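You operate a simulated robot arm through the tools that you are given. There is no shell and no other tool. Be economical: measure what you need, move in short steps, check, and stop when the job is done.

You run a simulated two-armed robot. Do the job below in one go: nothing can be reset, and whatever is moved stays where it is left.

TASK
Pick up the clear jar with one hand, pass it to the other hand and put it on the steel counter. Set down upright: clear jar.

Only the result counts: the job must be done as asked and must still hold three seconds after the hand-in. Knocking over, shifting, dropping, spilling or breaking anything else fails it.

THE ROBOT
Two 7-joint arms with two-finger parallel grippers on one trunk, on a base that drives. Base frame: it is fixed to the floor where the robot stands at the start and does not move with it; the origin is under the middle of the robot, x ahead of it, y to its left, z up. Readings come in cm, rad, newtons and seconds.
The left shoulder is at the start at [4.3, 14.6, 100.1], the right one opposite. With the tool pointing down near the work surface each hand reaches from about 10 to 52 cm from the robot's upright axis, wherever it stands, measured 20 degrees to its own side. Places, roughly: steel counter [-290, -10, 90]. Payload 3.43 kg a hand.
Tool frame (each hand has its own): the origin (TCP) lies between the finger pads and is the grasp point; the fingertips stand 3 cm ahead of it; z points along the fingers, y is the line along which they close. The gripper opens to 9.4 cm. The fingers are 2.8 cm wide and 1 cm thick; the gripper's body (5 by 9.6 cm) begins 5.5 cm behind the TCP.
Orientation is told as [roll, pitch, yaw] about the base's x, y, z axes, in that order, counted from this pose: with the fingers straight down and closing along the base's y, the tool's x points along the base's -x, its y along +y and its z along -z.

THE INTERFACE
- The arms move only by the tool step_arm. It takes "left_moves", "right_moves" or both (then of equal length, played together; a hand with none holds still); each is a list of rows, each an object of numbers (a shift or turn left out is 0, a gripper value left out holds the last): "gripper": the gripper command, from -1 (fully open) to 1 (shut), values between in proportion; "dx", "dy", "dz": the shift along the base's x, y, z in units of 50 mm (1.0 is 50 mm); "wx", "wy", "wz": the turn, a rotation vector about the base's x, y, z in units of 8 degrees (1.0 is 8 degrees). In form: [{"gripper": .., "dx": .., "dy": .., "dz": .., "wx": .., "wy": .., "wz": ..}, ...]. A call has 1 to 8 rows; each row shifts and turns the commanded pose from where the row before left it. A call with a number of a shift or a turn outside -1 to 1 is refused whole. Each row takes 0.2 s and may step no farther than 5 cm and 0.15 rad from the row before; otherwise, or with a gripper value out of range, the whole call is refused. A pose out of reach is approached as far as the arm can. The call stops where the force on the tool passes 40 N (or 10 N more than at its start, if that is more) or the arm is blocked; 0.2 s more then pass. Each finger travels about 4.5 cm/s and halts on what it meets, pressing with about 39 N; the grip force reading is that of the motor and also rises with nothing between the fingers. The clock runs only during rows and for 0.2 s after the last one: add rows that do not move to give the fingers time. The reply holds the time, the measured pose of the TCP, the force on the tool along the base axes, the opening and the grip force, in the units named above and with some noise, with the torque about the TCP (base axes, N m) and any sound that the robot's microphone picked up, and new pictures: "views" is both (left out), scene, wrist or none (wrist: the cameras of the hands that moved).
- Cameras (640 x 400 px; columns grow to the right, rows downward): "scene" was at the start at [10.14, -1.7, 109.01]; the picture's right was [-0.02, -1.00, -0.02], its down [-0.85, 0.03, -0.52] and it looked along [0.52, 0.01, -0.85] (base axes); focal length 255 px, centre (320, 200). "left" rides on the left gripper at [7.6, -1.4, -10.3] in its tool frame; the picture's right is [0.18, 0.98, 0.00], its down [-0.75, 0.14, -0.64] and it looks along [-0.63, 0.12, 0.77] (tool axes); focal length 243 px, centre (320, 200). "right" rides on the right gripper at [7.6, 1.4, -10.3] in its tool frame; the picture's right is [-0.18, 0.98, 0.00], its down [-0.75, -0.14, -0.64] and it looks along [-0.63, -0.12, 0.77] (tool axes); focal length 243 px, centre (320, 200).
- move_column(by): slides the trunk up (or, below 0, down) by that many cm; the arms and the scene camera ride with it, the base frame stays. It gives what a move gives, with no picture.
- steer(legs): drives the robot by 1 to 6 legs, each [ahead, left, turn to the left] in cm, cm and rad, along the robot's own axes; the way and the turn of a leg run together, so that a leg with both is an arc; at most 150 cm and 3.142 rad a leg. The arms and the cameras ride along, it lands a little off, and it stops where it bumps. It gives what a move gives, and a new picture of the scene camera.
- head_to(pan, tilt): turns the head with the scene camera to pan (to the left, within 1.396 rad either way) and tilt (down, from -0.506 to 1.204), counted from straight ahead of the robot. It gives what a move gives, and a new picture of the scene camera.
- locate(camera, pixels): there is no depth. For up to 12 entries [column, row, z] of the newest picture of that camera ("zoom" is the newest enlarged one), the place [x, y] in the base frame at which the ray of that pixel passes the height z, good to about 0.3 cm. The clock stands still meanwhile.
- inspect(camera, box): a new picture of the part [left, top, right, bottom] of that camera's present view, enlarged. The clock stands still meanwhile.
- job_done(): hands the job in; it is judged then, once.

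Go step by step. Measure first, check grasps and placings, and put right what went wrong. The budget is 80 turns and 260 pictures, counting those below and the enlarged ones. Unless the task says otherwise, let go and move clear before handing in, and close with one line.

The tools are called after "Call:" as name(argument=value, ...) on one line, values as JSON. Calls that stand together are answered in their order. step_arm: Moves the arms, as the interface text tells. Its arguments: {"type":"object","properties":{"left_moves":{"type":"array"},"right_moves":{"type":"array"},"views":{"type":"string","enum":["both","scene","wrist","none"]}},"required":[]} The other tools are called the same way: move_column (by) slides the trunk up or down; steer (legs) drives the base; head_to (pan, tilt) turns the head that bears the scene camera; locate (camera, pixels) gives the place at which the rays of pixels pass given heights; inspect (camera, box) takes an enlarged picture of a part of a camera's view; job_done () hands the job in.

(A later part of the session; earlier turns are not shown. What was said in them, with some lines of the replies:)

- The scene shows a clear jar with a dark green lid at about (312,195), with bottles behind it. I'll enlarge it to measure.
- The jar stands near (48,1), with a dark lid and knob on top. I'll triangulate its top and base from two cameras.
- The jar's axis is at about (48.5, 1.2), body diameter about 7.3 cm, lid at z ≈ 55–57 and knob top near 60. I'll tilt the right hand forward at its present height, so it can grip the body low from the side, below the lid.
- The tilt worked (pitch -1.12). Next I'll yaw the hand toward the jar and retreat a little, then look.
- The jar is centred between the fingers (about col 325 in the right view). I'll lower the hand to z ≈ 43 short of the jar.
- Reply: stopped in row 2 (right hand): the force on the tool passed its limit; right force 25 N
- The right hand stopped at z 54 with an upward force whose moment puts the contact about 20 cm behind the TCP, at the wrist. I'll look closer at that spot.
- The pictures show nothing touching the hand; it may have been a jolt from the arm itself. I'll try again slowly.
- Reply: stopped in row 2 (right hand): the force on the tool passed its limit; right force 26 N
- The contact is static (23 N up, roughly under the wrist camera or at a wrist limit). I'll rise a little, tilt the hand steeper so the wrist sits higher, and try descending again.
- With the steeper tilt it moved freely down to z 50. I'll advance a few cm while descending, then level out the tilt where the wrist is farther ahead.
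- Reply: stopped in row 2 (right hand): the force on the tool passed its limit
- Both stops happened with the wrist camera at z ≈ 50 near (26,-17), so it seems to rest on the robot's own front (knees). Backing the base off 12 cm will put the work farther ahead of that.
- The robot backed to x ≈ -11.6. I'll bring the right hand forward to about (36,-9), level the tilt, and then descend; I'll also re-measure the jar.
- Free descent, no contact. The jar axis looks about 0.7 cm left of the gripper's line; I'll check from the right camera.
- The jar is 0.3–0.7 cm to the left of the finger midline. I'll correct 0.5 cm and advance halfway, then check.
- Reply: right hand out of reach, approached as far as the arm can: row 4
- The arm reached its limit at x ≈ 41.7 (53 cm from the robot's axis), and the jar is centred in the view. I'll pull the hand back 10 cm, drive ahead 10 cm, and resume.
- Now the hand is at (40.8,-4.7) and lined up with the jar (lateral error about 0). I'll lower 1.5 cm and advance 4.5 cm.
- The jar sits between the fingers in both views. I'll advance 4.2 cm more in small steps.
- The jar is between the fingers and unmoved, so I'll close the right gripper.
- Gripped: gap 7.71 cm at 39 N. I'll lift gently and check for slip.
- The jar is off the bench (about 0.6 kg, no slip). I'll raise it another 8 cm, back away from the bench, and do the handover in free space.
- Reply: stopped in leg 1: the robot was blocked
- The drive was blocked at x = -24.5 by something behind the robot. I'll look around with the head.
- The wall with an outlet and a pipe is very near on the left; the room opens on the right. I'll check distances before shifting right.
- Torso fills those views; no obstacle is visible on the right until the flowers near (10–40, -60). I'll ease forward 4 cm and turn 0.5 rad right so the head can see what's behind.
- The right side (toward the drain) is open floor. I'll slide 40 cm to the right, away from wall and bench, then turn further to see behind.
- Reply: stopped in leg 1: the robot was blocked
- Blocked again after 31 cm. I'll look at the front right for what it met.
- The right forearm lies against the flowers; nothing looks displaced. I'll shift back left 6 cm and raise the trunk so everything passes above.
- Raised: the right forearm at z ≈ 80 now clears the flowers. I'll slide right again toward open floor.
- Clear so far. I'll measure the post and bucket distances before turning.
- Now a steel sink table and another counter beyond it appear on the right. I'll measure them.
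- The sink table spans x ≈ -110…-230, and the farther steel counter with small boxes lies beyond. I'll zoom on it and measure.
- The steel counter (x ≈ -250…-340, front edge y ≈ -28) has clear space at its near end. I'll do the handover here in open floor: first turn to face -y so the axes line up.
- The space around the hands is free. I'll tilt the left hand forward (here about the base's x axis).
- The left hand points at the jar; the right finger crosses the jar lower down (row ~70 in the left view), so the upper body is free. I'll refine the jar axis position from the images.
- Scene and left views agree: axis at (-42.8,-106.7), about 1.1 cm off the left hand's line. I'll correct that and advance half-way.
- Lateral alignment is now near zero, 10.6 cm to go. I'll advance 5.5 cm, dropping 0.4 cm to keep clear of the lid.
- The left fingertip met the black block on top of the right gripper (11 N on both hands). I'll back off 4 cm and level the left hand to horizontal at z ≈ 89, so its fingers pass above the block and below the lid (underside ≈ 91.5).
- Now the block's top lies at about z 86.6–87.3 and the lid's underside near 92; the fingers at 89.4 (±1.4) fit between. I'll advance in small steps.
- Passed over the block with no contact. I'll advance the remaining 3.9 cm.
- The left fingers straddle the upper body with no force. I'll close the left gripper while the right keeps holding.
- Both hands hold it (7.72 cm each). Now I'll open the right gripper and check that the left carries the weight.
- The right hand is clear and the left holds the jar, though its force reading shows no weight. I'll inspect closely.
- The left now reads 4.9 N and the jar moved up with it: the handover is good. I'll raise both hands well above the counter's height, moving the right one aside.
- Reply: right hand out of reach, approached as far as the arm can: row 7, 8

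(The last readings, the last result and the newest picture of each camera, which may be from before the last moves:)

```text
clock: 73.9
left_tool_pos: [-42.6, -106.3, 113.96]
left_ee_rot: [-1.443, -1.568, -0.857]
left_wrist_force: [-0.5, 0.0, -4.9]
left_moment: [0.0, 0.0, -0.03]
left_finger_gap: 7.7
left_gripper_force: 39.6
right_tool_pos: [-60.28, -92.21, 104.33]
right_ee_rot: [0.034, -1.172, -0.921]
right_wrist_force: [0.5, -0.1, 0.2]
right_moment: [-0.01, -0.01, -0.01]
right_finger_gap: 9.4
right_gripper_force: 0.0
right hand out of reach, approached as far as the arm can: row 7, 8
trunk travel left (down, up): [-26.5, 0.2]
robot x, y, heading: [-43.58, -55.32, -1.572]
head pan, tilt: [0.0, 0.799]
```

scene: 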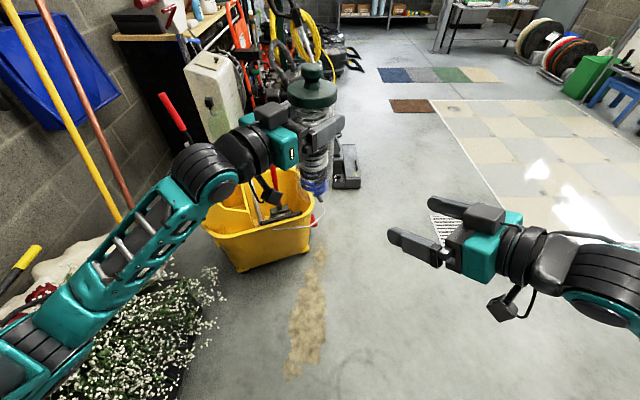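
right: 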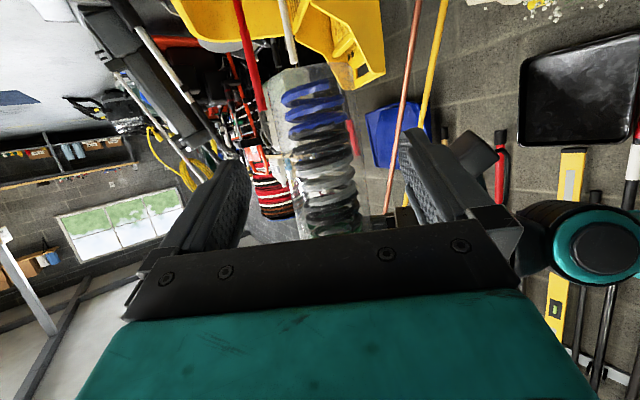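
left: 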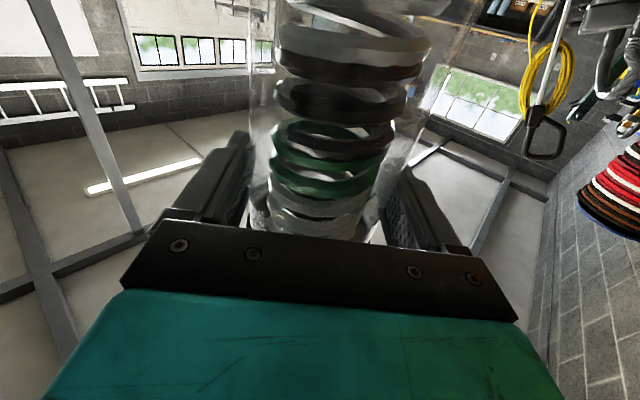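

Ready to travel. The path is diagonally away from bucket and sink table into the open tiled area, with a look before continuing.

Call:
steer(legs=[[60, -40, 0], [80, -97, 0]])

Call:
head_to(pan=-1.1, tilt=0.5)

```text
clock: 83.7
left_tool_pos: [-178.32, -244.76, 114.06]
left_ee_rot: [-1.586, -1.572, -0.703]
left_wrist_force: [0.3, -0.2, -6.4]
left_moment: [0.02, -0.04, -0.01]
left_finger_gap: 7.67
left_gripper_force: 39.3
right_tool_pos: [-196.22, -230.69, 104.28]
right_ee_rot: [0.034, -1.171, -0.907]
right_wrist_force: [0.4, 0.1, 0.6]
right_moment: [0.03, -0.02, 0.01]
right_finger_gap: 9.42
right_gripper_force: 0.1
trunk travel left (down, up): [-26.5, 0.2]
robot x, y, heading: [-179.84, -193.31, -1.566]
head pan, tilt: [0.0, 0.799]
```

scene: 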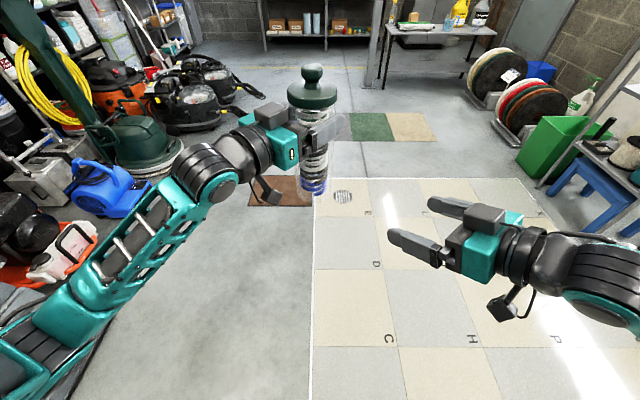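

```text
clock: 85.1
left_tool_pos: [-178.38, -244.6, 113.97]
left_ee_rot: [-1.373, -1.572, -0.915]
left_wrist_force: [-0.2, -0.2, -5.0]
left_moment: [0.03, -0.05, 0.01]
left_finger_gap: 7.67
left_gripper_force: 39.0
right_tool_pos: [-196.12, -230.63, 104.4]
right_ee_rot: [0.033, -1.171, -0.909]
right_wrist_force: [-0.2, -0.2, 0.0]
right_moment: [0.02, 0.0, -0.01]
right_finger_gap: 9.39
right_gripper_force: 0.1
trunk travel left (down, up): [-26.5, 0.2]
robot x, y, heading: [-180.28, -194.43, -1.564]
head pan, tilt: [-1.1, 0.499]
```

scene: 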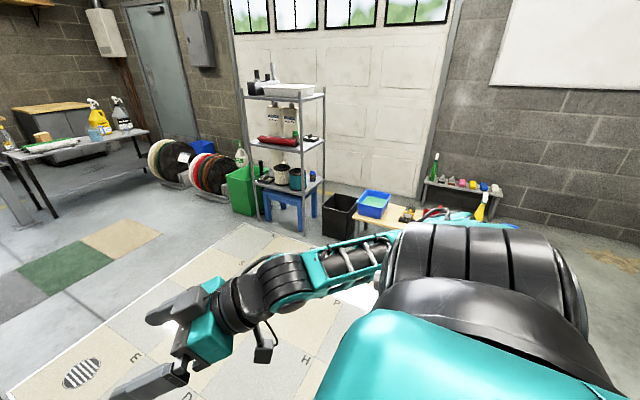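

The open floor is fine. I'll measure the toy bench and shelf before turning, then turn clockwise half-way.

Call:
locate(camera="scene", pixels=[[340, 240, 0], [370, 235, 20], [500, 222, 40], [300, 232, 0], [600, 235, 0]])

Call:
steer(legs=[[0, 0, -1.57]])

Call:
head_to(pan=-0.5, tilt=0.5)

```text
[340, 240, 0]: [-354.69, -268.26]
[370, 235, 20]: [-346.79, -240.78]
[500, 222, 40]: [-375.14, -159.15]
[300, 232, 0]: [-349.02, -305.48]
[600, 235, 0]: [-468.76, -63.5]
```

```text
clock: 89.3
left_tool_pos: [-230.82, -196.18, 113.85]
left_ee_rot: [-1.227, -1.572, -2.626]
left_wrist_force: [1.0, 0.3, -5.5]
left_moment: [-0.03, 0.0, 0.0]
left_finger_gap: 7.69
left_gripper_force: 39.0
right_tool_pos: [-216.99, -178.09, 104.34]
right_ee_rot: [0.034, -1.17, -2.468]
right_wrist_force: [-0.4, -0.5, -0.2]
right_moment: [-0.03, 0.0, -0.03]
right_finger_gap: 9.4
right_gripper_force: 0.1
trunk travel left (down, up): [-26.5, 0.2]
robot x, y, heading: [-180.04, -194.33, -3.135]
head pan, tilt: [-1.1, 0.499]
```

scene: 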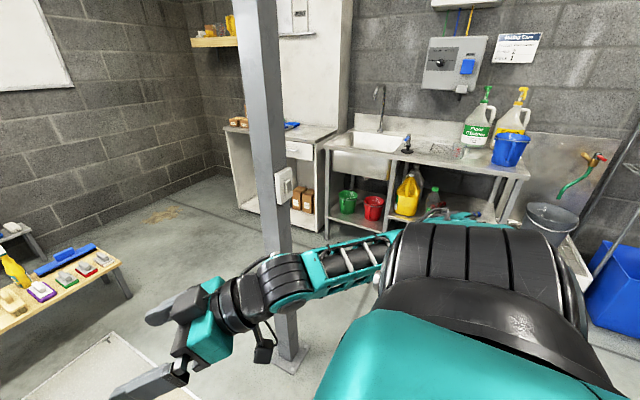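

```text
clock: 90.3
left_tool_pos: [-230.88, -196.18, 113.94]
left_ee_rot: [-0.823, -1.569, -3.029]
left_wrist_force: [-0.3, -0.2, -5.5]
left_moment: [-0.03, -0.01, 0.0]
left_finger_gap: 7.68
left_gripper_force: 39.3
right_tool_pos: [-216.96, -178.19, 104.24]
right_ee_rot: [0.033, -1.171, -2.47]
right_wrist_force: [0.3, -0.3, 0.3]
right_moment: [0.02, 0.02, 0.03]
right_finger_gap: 9.4
right_gripper_force: 0.0
trunk travel left (down, up): [-26.5, 0.2]
robot x, y, heading: [-179.93, -193.59, -3.13]
head pan, tilt: [-0.499, 0.499]
```

scene: 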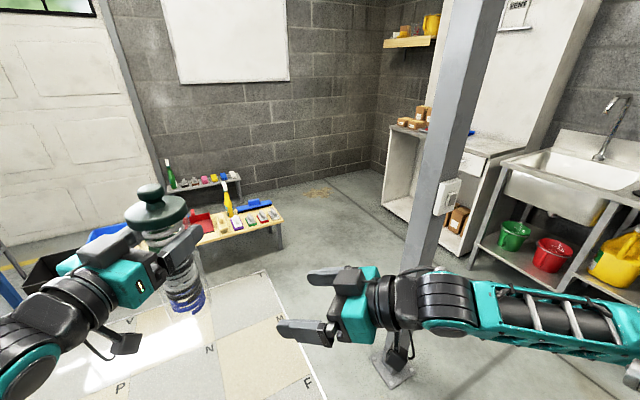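

Post at (-235,-121) must be passed on its outer side. I'll turn the rest of the way here to face the counter (+y), back off slightly, then strafe left past the post.

Call:
steer(legs=[[0, 0, -1.57], [-15, 0, 0], [0, 95, 0]])

Call:
head_to(pan=0, tilt=0.5)

```text
clock: 100.0
left_tool_pos: [-278.92, -161.75, 113.92]
left_ee_rot: [-1.159, -1.57, 2.05]
left_wrist_force: [0.7, -0.6, -6.4]
left_moment: [-0.07, 0.05, 0.01]
left_finger_gap: 7.67
left_gripper_force: 39.1
right_tool_pos: [-260.54, -175.07, 104.36]
right_ee_rot: [0.034, -1.173, 2.273]
right_wrist_force: [0.1, 0.8, 0.0]
right_moment: [-0.01, 0.0, 0.0]
right_finger_gap: 9.4
right_gripper_force: 0.1
trunk travel left (down, up): [-26.5, 0.2]
robot x, y, heading: [-275.54, -212.3, 1.611]
head pan, tilt: [-0.499, 0.499]
```

scene: 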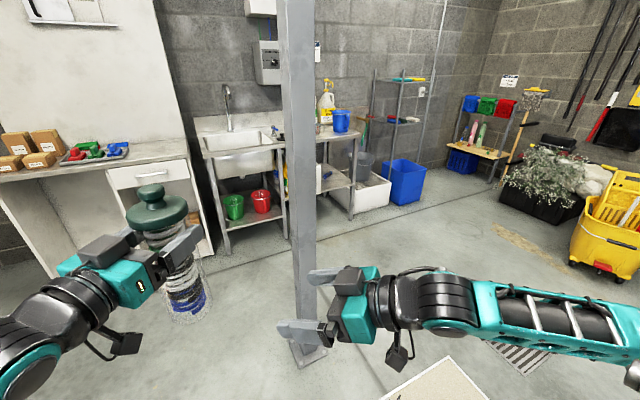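

```text
clock: 100.9
left_tool_pos: [-278.89, -161.74, 113.79]
left_ee_rot: [-0.661, -1.568, 1.552]
left_wrist_force: [-0.3, 0.2, -5.8]
left_moment: [-0.02, 0.04, -0.04]
left_finger_gap: 7.65
left_gripper_force: 39.1
right_tool_pos: [-260.61, -174.99, 104.29]
right_ee_rot: [0.033, -1.17, 2.273]
right_wrist_force: [-0.4, -0.4, -0.4]
right_moment: [-0.03, -0.02, 0.03]
right_finger_gap: 9.42
right_gripper_force: 0.0
trunk travel left (down, up): [-26.5, 0.2]
robot x, y, heading: [-275.3, -212.61, 1.613]
head pan, tilt: [0.0, 0.499]
```

scene: 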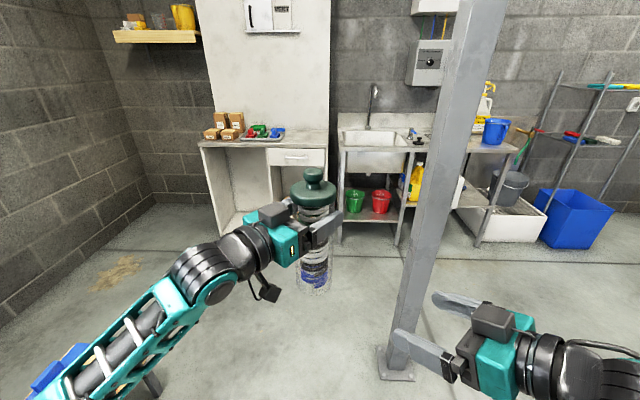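

The counter's right half (above the drawer, about cols 270–325) looks empty; boxes and a tray are on its left. I'll measure it.

Call:
locate(camera="scene", pixels=[[200, 146, 90], [327, 149, 90], [328, 132, 90], [285, 138, 90], [240, 139, 90], [290, 146, 90], [268, 137, 90], [388, 380, 0], [413, 380, 0], [435, 300, 60]])

Call:
inspect(camera="scene", box=[190, 90, 350, 190])

```text
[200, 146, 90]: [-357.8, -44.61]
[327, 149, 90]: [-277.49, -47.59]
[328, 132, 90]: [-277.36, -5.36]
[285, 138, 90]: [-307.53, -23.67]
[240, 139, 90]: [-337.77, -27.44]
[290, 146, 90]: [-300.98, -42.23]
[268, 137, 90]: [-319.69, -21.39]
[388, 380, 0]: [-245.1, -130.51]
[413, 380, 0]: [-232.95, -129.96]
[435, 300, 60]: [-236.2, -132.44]
```

```text
4.00 times, centred on (270, 140) of scene
```

zoom: 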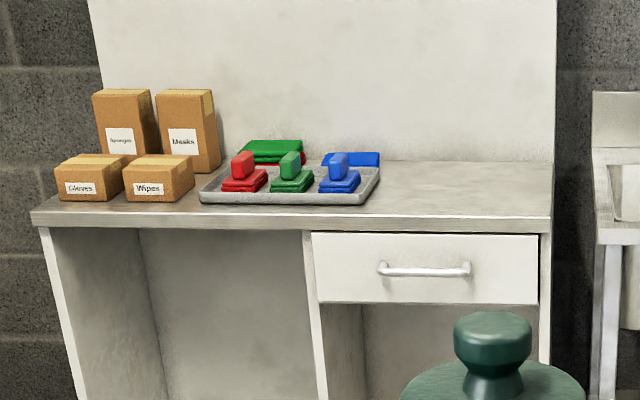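

Combining both views, the counter top is nearer z ≈ 85, front edge y ≈ -28, right end x ≈ -278. I'll strafe left to clear the post, square the heading, and approach to re-measure closer.

Call:
steer(legs=[[0, 0, -0.04], [0, 27, 0], [95, 0, 0]])

Call:
head_to(pan=-0.1, tilt=0.6)

```text
clock: 107.8
left_tool_pos: [-303.19, -67.22, 113.84]
left_ee_rot: [-0.765, -1.57, 1.601]
left_wrist_force: [-0.4, 0.2, -5.9]
left_moment: [-0.02, 0.01, 0.02]
left_finger_gap: 7.63
left_gripper_force: 38.8
right_tool_pos: [-285.45, -81.46, 104.26]
right_ee_rot: [0.034, -1.171, 2.217]
right_wrist_force: [0.0, -0.1, 0.5]
right_moment: [-0.02, -0.02, -0.06]
right_finger_gap: 9.43
right_gripper_force: 0.1
trunk travel left (down, up): [-26.5, 0.2]
robot x, y, heading: [-302.19, -118.1, 1.558]
head pan, tilt: [0.0, 0.499]
```

scene: 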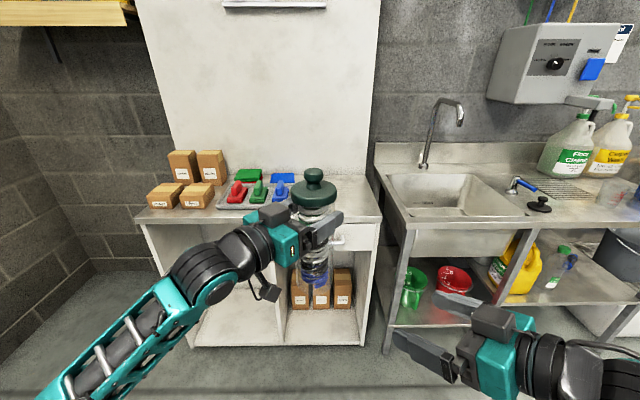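

```text
clock: 108.5
left_tool_pos: [-303.14, -67.26, 113.82]
left_ee_rot: [-0.554, -1.57, 1.392]
left_wrist_force: [0.1, 0.4, -6.2]
left_moment: [-0.01, 0.04, 0.0]
left_finger_gap: 7.62
left_gripper_force: 39.0
right_tool_pos: [-285.46, -81.53, 104.25]
right_ee_rot: [0.033, -1.171, 2.218]
right_wrist_force: [-0.2, -1.0, -0.1]
right_moment: [0.02, 0.02, -0.01]
right_finger_gap: 9.38
right_gripper_force: 0.1
trunk travel left (down, up): [-26.5, 0.2]
robot x, y, heading: [-302.62, -117.71, 1.557]
head pan, tilt: [-0.099, 0.6]
```

scene: 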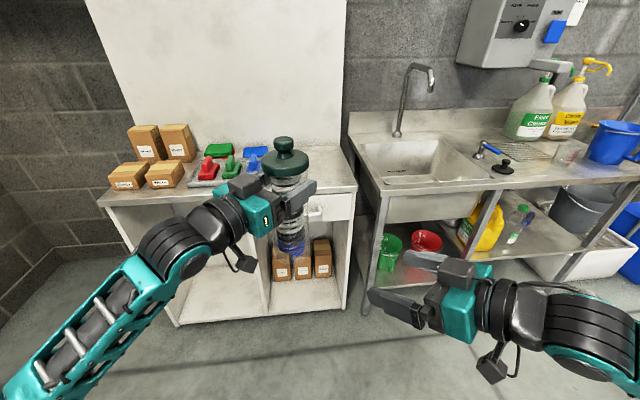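

I'll measure the counter's edges at z 85 and 90, and compare against the cabinet's foot on the floor.

Call:
locate(camera="scene", pixels=[[355, 187, 85], [355, 187, 90], [344, 148, 85], [344, 148, 90], [98, 202, 85], [98, 202, 90], [344, 308, 0], [180, 326, 0], [187, 188, 85], [187, 188, 90], [265, 175, 85], [320, 175, 85]])

Call:
inspect(camera="scene", box=[180, 110, 380, 270])

```text
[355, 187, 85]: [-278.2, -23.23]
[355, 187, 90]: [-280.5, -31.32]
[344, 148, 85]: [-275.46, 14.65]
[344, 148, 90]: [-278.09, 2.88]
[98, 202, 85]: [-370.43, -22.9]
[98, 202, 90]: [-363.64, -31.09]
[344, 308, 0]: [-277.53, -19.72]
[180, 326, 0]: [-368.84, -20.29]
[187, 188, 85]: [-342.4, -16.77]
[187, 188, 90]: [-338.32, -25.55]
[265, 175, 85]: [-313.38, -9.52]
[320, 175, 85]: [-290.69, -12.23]
```

```text
2.50 times, centred on (280, 190) of scene
```

zoom: 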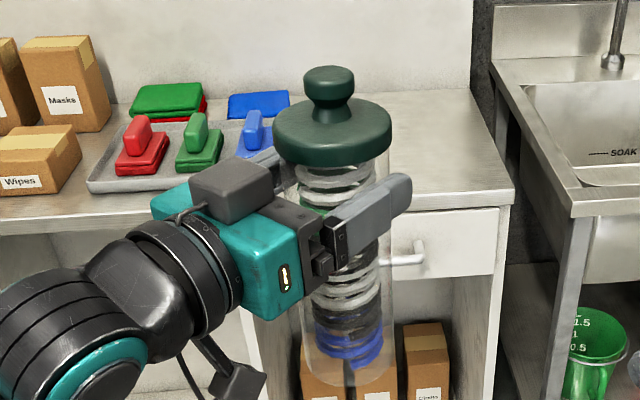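

The counter top is at z ≈ 85.5, x -278…-370, y -23…+15; the tray's right edge is near x ≈ -310, so I'll aim for (-292,-8). First I'll pull the right hand aside, then drive up.

Call:
step_arm(right_moves=[{"dx": 0.4, "dy": -0.3}, {"dx": 0.4, "dy": -0.3}, {"dx": 0.4, "dy": -0.2}, {}], views="none")

Call:
steer(legs=[[40, -5, 0]])

```text
clock: 109.5
left_tool_pos: [-303.23, -67.18, 113.92]
left_ee_rot: [-0.673, -1.569, 1.51]
left_wrist_force: [0.0, -0.6, -6.0]
left_moment: [-0.06, 0.07, -0.02]
left_finger_gap: 7.65
left_gripper_force: 38.8
right_tool_pos: [-279.24, -84.79, 103.66]
right_ee_rot: [0.03, -1.173, 2.22]
right_wrist_force: [-0.8, 1.2, -0.3]
right_moment: [0.01, -0.01, -0.01]
right_finger_gap: 9.38
right_gripper_force: 0.0
right hand out of reach, approached as far as the arm can: row 1, 2
trunk travel left (down, up): [-26.5, 0.2]
robot x, y, heading: [-302.35, -117.93, 1.56]
head pan, tilt: [-0.099, 0.6]
```

```text
clock: 111.9
left_tool_pos: [-297.42, -27.83, 113.83]
left_ee_rot: [-0.67, -1.568, 1.504]
left_wrist_force: [-0.2, 0.2, -5.6]
left_moment: [-0.04, 0.02, 0.02]
left_finger_gap: 7.65
left_gripper_force: 38.9
right_tool_pos: [-273.48, -45.48, 103.68]
right_ee_rot: [0.035, -1.171, 2.212]
right_wrist_force: [-0.1, -0.5, 0.0]
right_moment: [0.0, 0.03, 0.0]
right_finger_gap: 9.39
right_gripper_force: 0.1
trunk travel left (down, up): [-26.5, 0.2]
robot x, y, heading: [-296.77, -79.27, 1.555]
head pan, tilt: [-0.099, 0.6]
```

scene: 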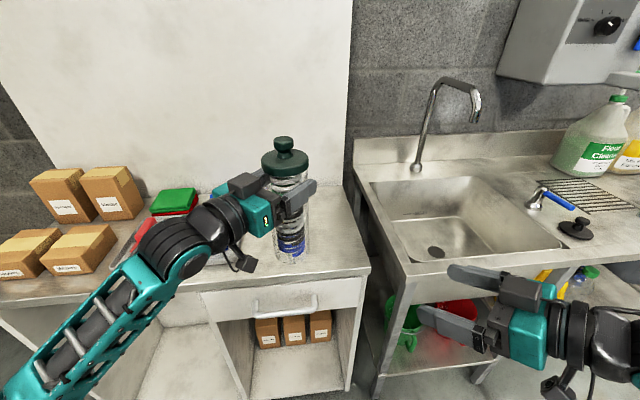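

Good approach. I'll drive 14 cm more, then tilt the head to see the surface.

Call:
steer(legs=[[14, -2, 0]])

Call:
head_to(pan=0, tilt=0.8)

Call:
inspect(camera="left", box=[0, 0, 640, 400])

```text
clock: 113.3
left_tool_pos: [-295.19, -13.94, 113.86]
left_ee_rot: [-0.628, -1.566, 1.463]
left_wrist_force: [0.4, 0.6, -6.2]
left_moment: [0.01, 0.01, -0.02]
left_finger_gap: 7.65
left_gripper_force: 38.5
right_tool_pos: [-271.44, -31.5, 103.66]
right_ee_rot: [0.035, -1.171, 2.216]
right_wrist_force: [-0.4, -0.2, 0.3]
right_moment: [-0.01, 0.0, 0.0]
right_finger_gap: 9.4
right_gripper_force: 0.0
trunk travel left (down, up): [-26.5, 0.2]
robot x, y, heading: [-294.84, -64.86, 1.562]
head pan, tilt: [-0.099, 0.6]
```

scene: 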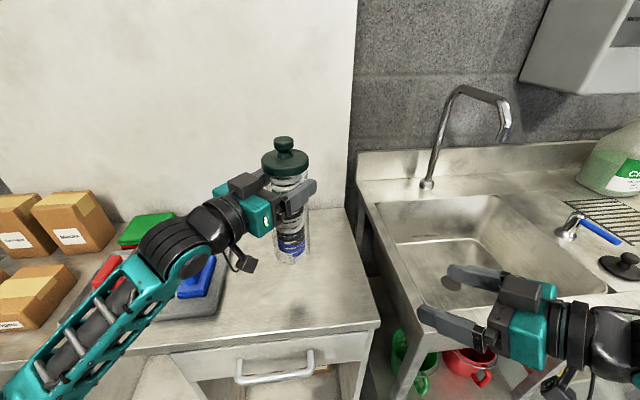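

```text
clock: 114.0
left_tool_pos: [-295.29, -13.9, 113.95]
left_ee_rot: [-0.526, -1.568, 1.359]
left_wrist_force: [0.2, -0.6, -5.6]
left_moment: [-0.03, 0.03, -0.02]
left_finger_gap: 7.63
left_gripper_force: 39.1
right_tool_pos: [-271.41, -31.53, 103.73]
right_ee_rot: [0.032, -1.173, 2.217]
right_wrist_force: [0.2, -0.1, -0.3]
right_moment: [0.01, -0.02, 0.0]
right_finger_gap: 9.36
right_gripper_force: 0.2
trunk travel left (down, up): [-26.5, 0.2]
robot x, y, heading: [-294.84, -64.58, 1.559]
head pan, tilt: [0.0, 0.799]
```

scene: 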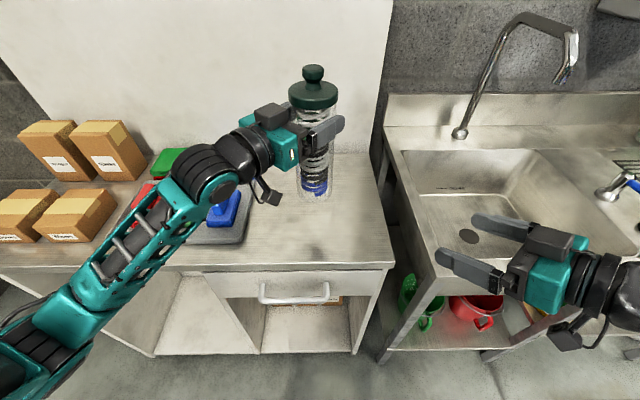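

```text
1.00 times, centred on (320, 200) of left
```

zoom: 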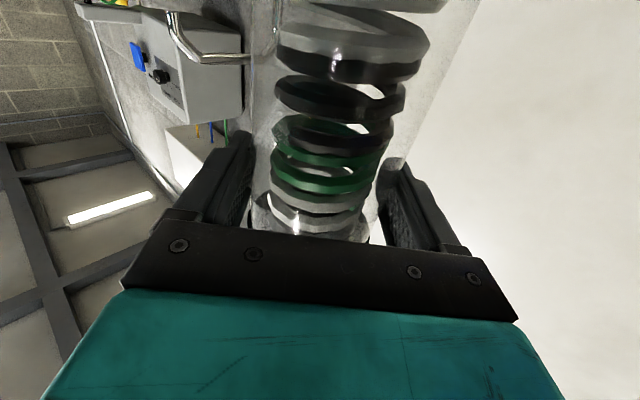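

The jar hangs over the clear patch. I'll shift it 3 cm right and 2 cm back, and lower to TCP z ≈ 105 (expected contact ≈ 102).

Call:
step_arm(left_moves=[{"dx": 0.3, "dy": 0.2}, {"dx": 0.3, "dy": 0.2}, {"dz": -0.5}, {"dz": -0.5}, {"dz": -0.4}, {"dz": -0.3}, {}], views="both")

Call:
inspect(camera="scene", box=[180, 60, 400, 260])

```text
clock: 115.6
left_tool_pos: [-292.27, -11.97, 105.41]
left_ee_rot: [-0.323, -1.57, 1.157]
left_wrist_force: [-0.5, 0.3, -5.7]
left_moment: [-0.04, 0.03, 0.03]
left_finger_gap: 7.63
left_gripper_force: 38.9
right_tool_pos: [-271.52, -31.63, 103.74]
right_ee_rot: [0.033, -1.172, 2.216]
right_wrist_force: [-1.5, -0.4, 0.4]
right_moment: [0.0, -0.01, 0.0]
right_finger_gap: 9.4
right_gripper_force: 0.2
trunk travel left (down, up): [-26.5, 0.2]
robot x, y, heading: [-294.7, -64.9, 1.553]
head pan, tilt: [0.0, 0.799]
```

scene: 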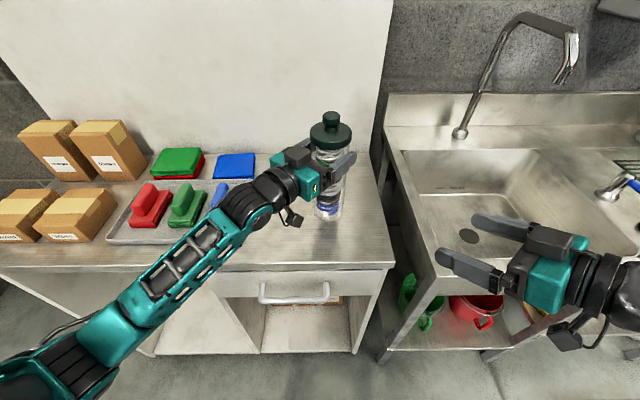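
left: 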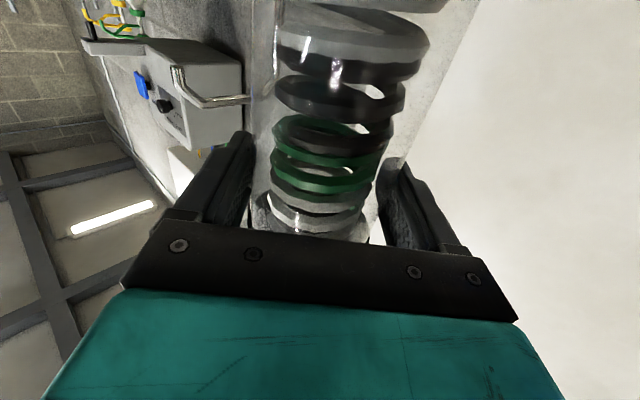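

```text
2.00 times, centred on (290, 160) of scene
```

zoom: 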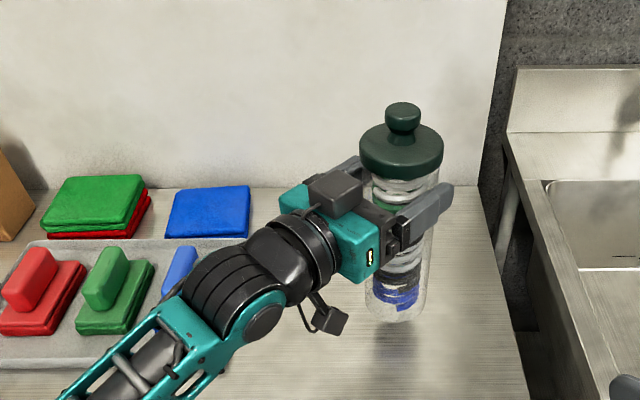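

Still about 3 cm above the surface by estimate. I'll lower in 0.3 cm rows and watch the force.

Call:
step_arm(left_moves=[{"dz": -0.06}, {"dz": -0.06}, {"dz": -0.06}, {"dz": -0.06}, {"dz": -0.06}, {"dz": -0.06}, {"dz": -0.06}, {}], views="none")

Call:
inspect(camera="scene", box=[230, 90, 390, 250])

```text
clock: 117.4
left_tool_pos: [-292.27, -12.04, 103.19]
left_ee_rot: [-0.481, -1.566, 1.316]
left_wrist_force: [0.3, -0.3, -5.7]
left_moment: [-0.04, 0.07, 0.02]
left_finger_gap: 7.59
left_gripper_force: 38.9
right_tool_pos: [-271.42, -31.53, 103.71]
right_ee_rot: [0.032, -1.173, 2.217]
right_wrist_force: [-0.2, 0.3, -0.2]
right_moment: [0.02, 0.01, 0.02]
right_finger_gap: 9.4
right_gripper_force: 0.1
trunk travel left (down, up): [-26.5, 0.2]
robot x, y, heading: [-294.51, -64.53, 1.56]
head pan, tilt: [0.0, 0.799]
```

```text
2.50 times, centred on (310, 170) of scene
```

zoom: 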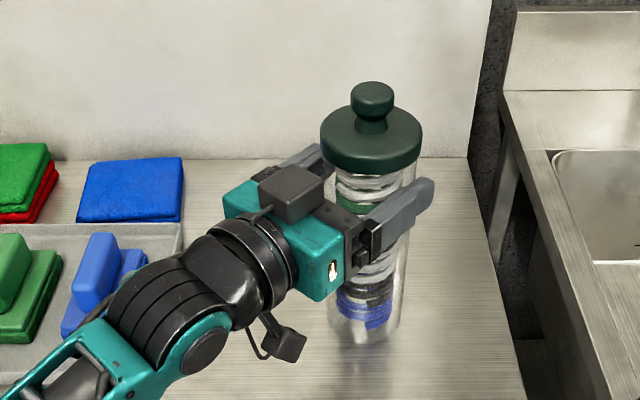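

No contact yet (weight only). I'll continue lowering.

Call:
step_arm(left_moves=[{"dz": -0.05}, {"dz": -0.05}, {"dz": -0.05}, {"dz": -0.05}, {"dz": -0.05}, {}], views="none")

```text
clock: 118.8
left_tool_pos: [-292.42, -11.98, 102.72]
left_ee_rot: [2.972, -1.555, -2.138]
left_wrist_force: [-3.9, 2.6, 27.0]
left_moment: [0.13, -0.04, 0.03]
left_finger_gap: 7.65
left_gripper_force: 39.2
right_tool_pos: [-271.44, -31.76, 103.83]
right_ee_rot: [0.028, -1.172, 2.22]
right_wrist_force: [-0.7, 0.5, 0.2]
right_moment: [0.01, 0.02, 0.02]
right_finger_gap: 9.39
right_gripper_force: 0.1
trunk travel left (down, up): [-26.5, 0.2]
robot x, y, heading: [-294.55, -64.88, 1.558]
head pan, tilt: [0.0, 0.799]
```

Contact: +27 N at z 102.7. I'll relieve about 0.6 cm of command and check the picture.

Call:
step_arm(left_moves=[{"dz": 0.06}, {"dz": 0.05}, {}], views="both")

Call:
inspect(camera="scene", box=[230, 90, 390, 250])

```text
clock: 119.6
left_tool_pos: [-292.35, -12.12, 102.65]
left_ee_rot: [2.629, -1.57, -1.794]
left_wrist_force: [-1.1, 2.0, 12.3]
left_moment: [0.78, -0.24, 0.12]
left_finger_gap: 7.6
left_gripper_force: 38.6
right_tool_pos: [-271.38, -31.66, 103.71]
right_ee_rot: [0.028, -1.173, 2.218]
right_wrist_force: [-0.1, -0.2, 0.6]
right_moment: [0.02, 0.0, 0.02]
right_finger_gap: 9.41
right_gripper_force: 0.1
trunk travel left (down, up): [-26.5, 0.2]
robot x, y, heading: [-295.08, -65.02, 1.559]
head pan, tilt: [0.0, 0.799]
```

scene: 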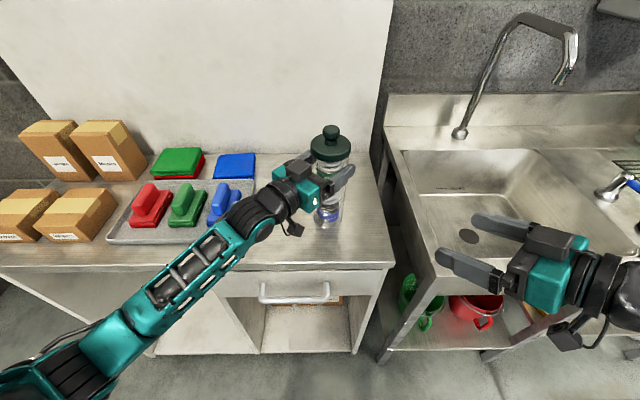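
left: 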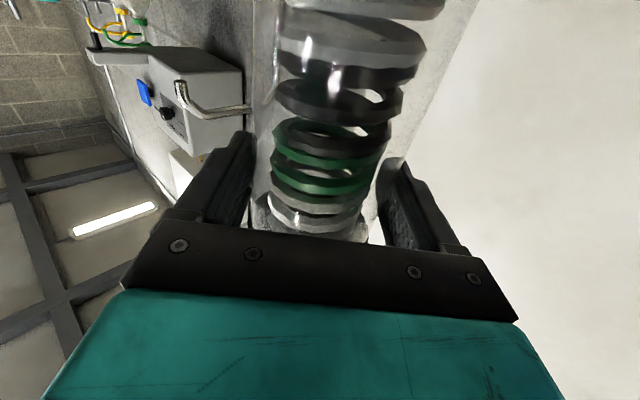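

```text
2.50 times, centred on (310, 170) of scene
```

zoom: 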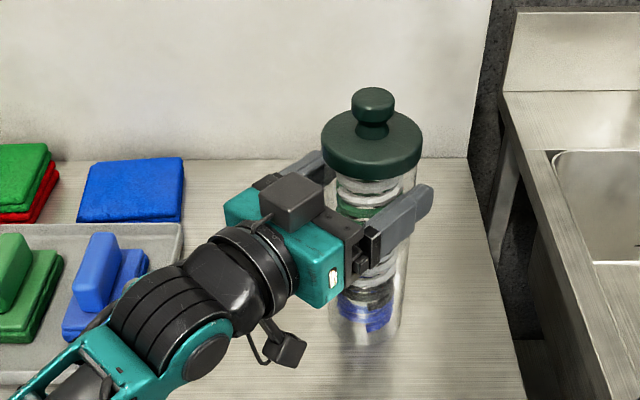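

The remaining moment suggests the load sits on the jar's rear base edge (slight tilt in the grip). I'll ease the load to near zero before letting go.

Call:
step_arm(left_moves=[{"dz": 0.03}, {}, {}], views="none")

```text
clock: 120.4
left_tool_pos: [-292.26, -12.02, 102.65]
left_ee_rot: [-0.301, -1.568, 1.134]
left_wrist_force: [-0.8, 2.6, 5.5]
left_moment: [0.73, -0.12, 0.11]
left_finger_gap: 7.6
left_gripper_force: 39.3
right_tool_pos: [-271.46, -31.59, 103.77]
right_ee_rot: [0.032, -1.175, 2.216]
right_wrist_force: [-0.1, 0.2, 0.1]
right_moment: [-0.01, 0.01, -0.02]
right_finger_gap: 9.42
right_gripper_force: 0.0
trunk travel left (down, up): [-26.5, 0.2]
robot x, y, heading: [-294.53, -64.51, 1.555]
head pan, tilt: [0.0, 0.799]
```

Call:
step_arm(left_moves=[{"dz": 0.02}, {}, {}], views="none")

Call:
inspect(camera="right", box=[0, 0, 640, 400])

```text
clock: 121.2
left_tool_pos: [-292.22, -12.0, 102.6]
left_ee_rot: [-0.471, -1.565, 1.305]
left_wrist_force: [-1.6, -1.0, -1.5]
left_moment: [0.04, 0.14, 0.05]
left_finger_gap: 7.61
left_gripper_force: 38.9
right_tool_pos: [-271.41, -31.57, 103.71]
right_ee_rot: [0.034, -1.173, 2.218]
right_wrist_force: [-0.5, -0.4, -0.3]
right_moment: [0.02, -0.01, 0.0]
right_finger_gap: 9.38
right_gripper_force: 0.2
trunk travel left (down, up): [-26.5, 0.2]
robot x, y, heading: [-294.72, -64.61, 1.557]
head pan, tilt: [0.0, 0.799]
```

```text
1.00 times, centred on (320, 200) of right
```

zoom: 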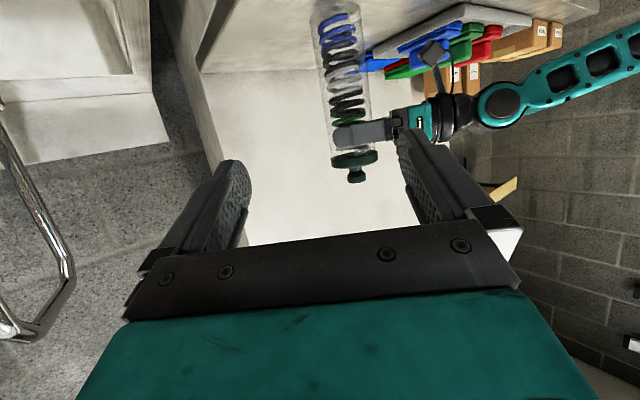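

Nearly all the weight rests on the counter and the moment is about zero. I'll open the left gripper gradually.

Call:
step_arm(left_moves=[{"gripper": -0.6}, {"gripper": -0.66}, {"gripper": -0.72}, {"gripper": -0.8}, {"gripper": -0.9}, {"gripper": -1}, {}, {}], views="wrist")

Call:
inspect(camera="scene", box=[230, 90, 390, 250])

```text
clock: 123.0
left_tool_pos: [-292.27, -12.02, 102.86]
left_ee_rot: [-0.594, -1.568, 1.429]
left_wrist_force: [-0.6, -0.1, -0.1]
left_moment: [0.02, -0.01, 0.0]
left_finger_gap: 9.39
left_gripper_force: 0.1
right_tool_pos: [-271.48, -31.68, 103.67]
right_ee_rot: [0.033, -1.173, 2.216]
right_wrist_force: [-0.1, 0.0, -0.1]
right_moment: [0.0, 0.01, -0.01]
right_finger_gap: 9.38
right_gripper_force: 0.0
trunk travel left (down, up): [-26.5, 0.2]
robot x, y, heading: [-294.52, -64.77, 1.556]
head pan, tilt: [0.0, 0.799]
```

left: 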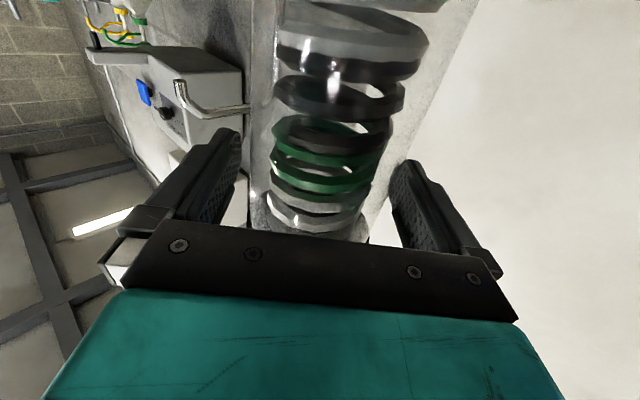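

```text
2.50 times, centred on (310, 170) of scene
```

zoom: 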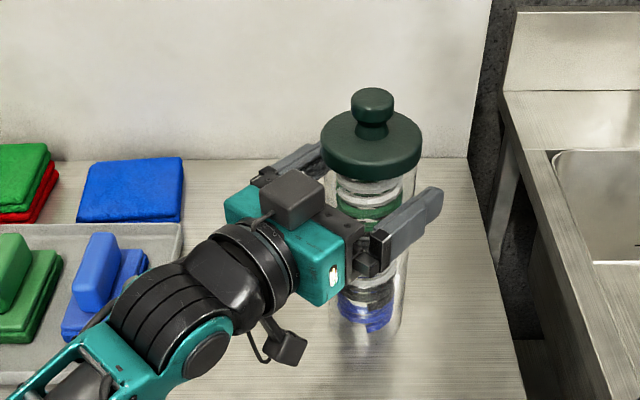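

The jar stands free, gap 9.4 cm. I'll retreat the left hand straight back along its fingers.

Call:
step_arm(left_moves=[{"dx": -0.13, "dy": -0.15}, {"dx": -0.2, "dy": -0.22}, {"dx": -0.27, "dy": -0.3}, {"dx": -0.3, "dy": -0.33}, {"dx": -0.3, "dy": -0.33}, {"dx": -0.2, "dy": -0.3}, {}], views="both")

Call:
inspect(camera="scene", box=[200, 80, 400, 280])

```text
clock: 124.6
left_tool_pos: [-299.33, -20.28, 102.72]
left_ee_rot: [-0.622, -1.57, 1.457]
left_wrist_force: [0.1, 0.5, -0.4]
left_moment: [0.0, 0.01, 0.01]
left_finger_gap: 9.4
left_gripper_force: 0.0
right_tool_pos: [-271.4, -31.5, 103.83]
right_ee_rot: [0.034, -1.172, 2.218]
right_wrist_force: [-0.1, -0.4, -0.3]
right_moment: [0.02, 0.0, -0.01]
right_finger_gap: 9.4
right_gripper_force: 0.0
trunk travel left (down, up): [-26.5, 0.2]
robot x, y, heading: [-294.51, -64.72, 1.557]
head pan, tilt: [0.0, 0.799]
```

scene: 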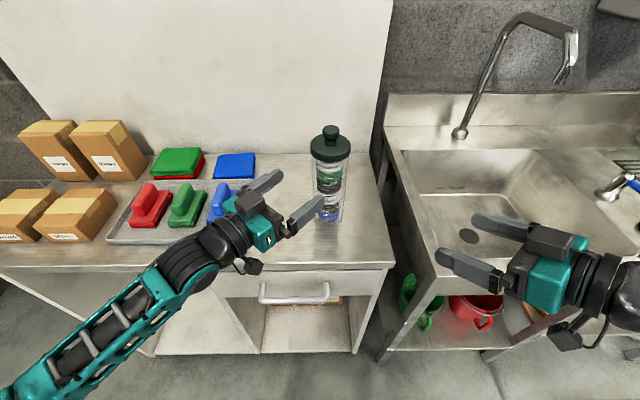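
left: 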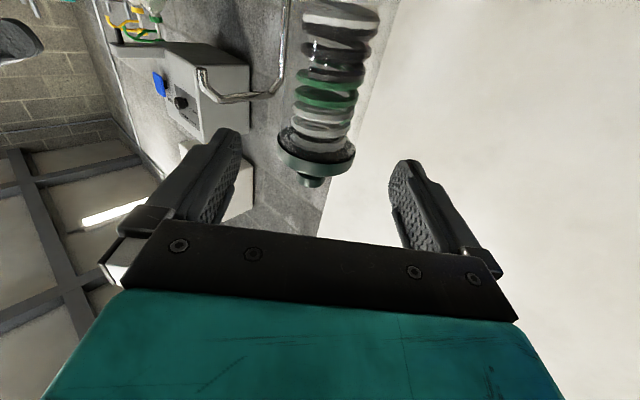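

```text
2.00 times, centred on (300, 180) of scene
```

zoom: 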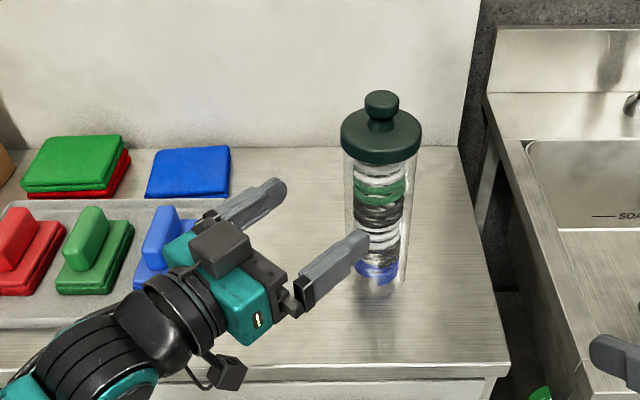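

The jar stands upright on the counter and the fingers are out. I'll raise the left hand and back the robot 20 cm to be fully clear.

Call:
step_arm(left_moves=[{"dx": -0.15, "dy": -0.2}, {"dz": 0.6}, {"dz": 0.6}, {}], views="none")

Call:
steer(legs=[[-20, 0, 0]])

Call:
inspect(camera="scene", box=[180, 40, 420, 220])

```text
clock: 125.6
left_tool_pos: [-300.1, -21.09, 108.67]
left_ee_rot: [-0.572, -1.569, 1.405]
left_wrist_force: [-0.3, 0.0, 0.3]
left_moment: [0.01, 0.0, -0.04]
left_finger_gap: 9.39
left_gripper_force: 0.1
right_tool_pos: [-271.38, -31.5, 103.75]
right_ee_rot: [0.032, -1.173, 2.217]
right_wrist_force: [0.8, 0.5, 0.3]
right_moment: [0.0, 0.01, -0.02]
right_finger_gap: 9.39
right_gripper_force: 0.2
trunk travel left (down, up): [-26.5, 0.2]
robot x, y, heading: [-294.64, -64.61, 1.554]
head pan, tilt: [0.0, 0.799]
```

```text
clock: 127.2
left_tool_pos: [-300.41, -40.45, 108.73]
left_ee_rot: [-0.625, -1.569, 1.459]
left_wrist_force: [-1.0, 0.0, 0.3]
left_moment: [0.0, 0.04, -0.03]
left_finger_gap: 9.41
left_gripper_force: 0.1
right_tool_pos: [-271.72, -51.04, 103.77]
right_ee_rot: [0.031, -1.175, 2.22]
right_wrist_force: [-0.1, -0.6, 1.0]
right_moment: [0.0, -0.02, -0.02]
right_finger_gap: 9.41
right_gripper_force: 0.0
trunk travel left (down, up): [-26.5, 0.2]
robot x, y, heading: [-294.79, -84.27, 1.56]
head pan, tilt: [0.0, 0.799]
```

scene: 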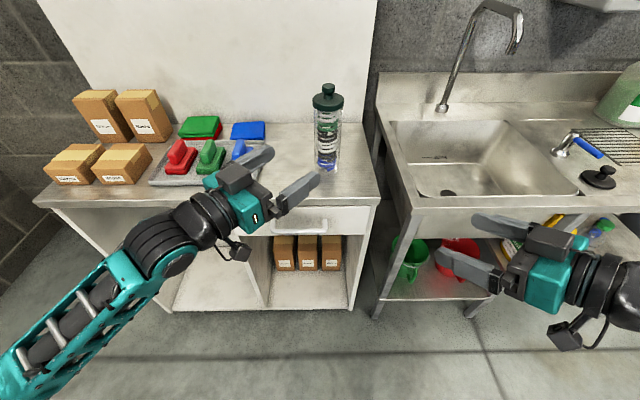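

```text
2.22 times, centred on (300, 130) of scene
```

zoom: 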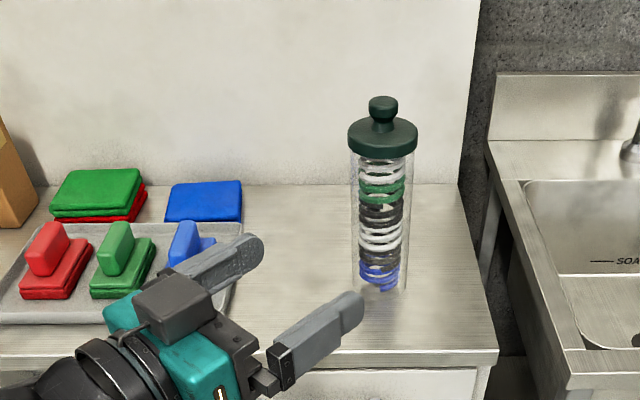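

The jar stands upright on the steel counter (zoom at about (383,200)), both hands are clear, and the tray and boxes look undisturbed. I'm handing in.

Call:
job_done()

```text
The job is handed in.
```

The clear jar was lifted with the right hand, passed to the left hand, and now stands upright on the steel counter. Along the way the base was stopped once by something unseen behind it and the right forearm brushed the flowers. The flowers and counter items looked undisturbed in the pictures, but I didn't compare the rest with their starting positions.
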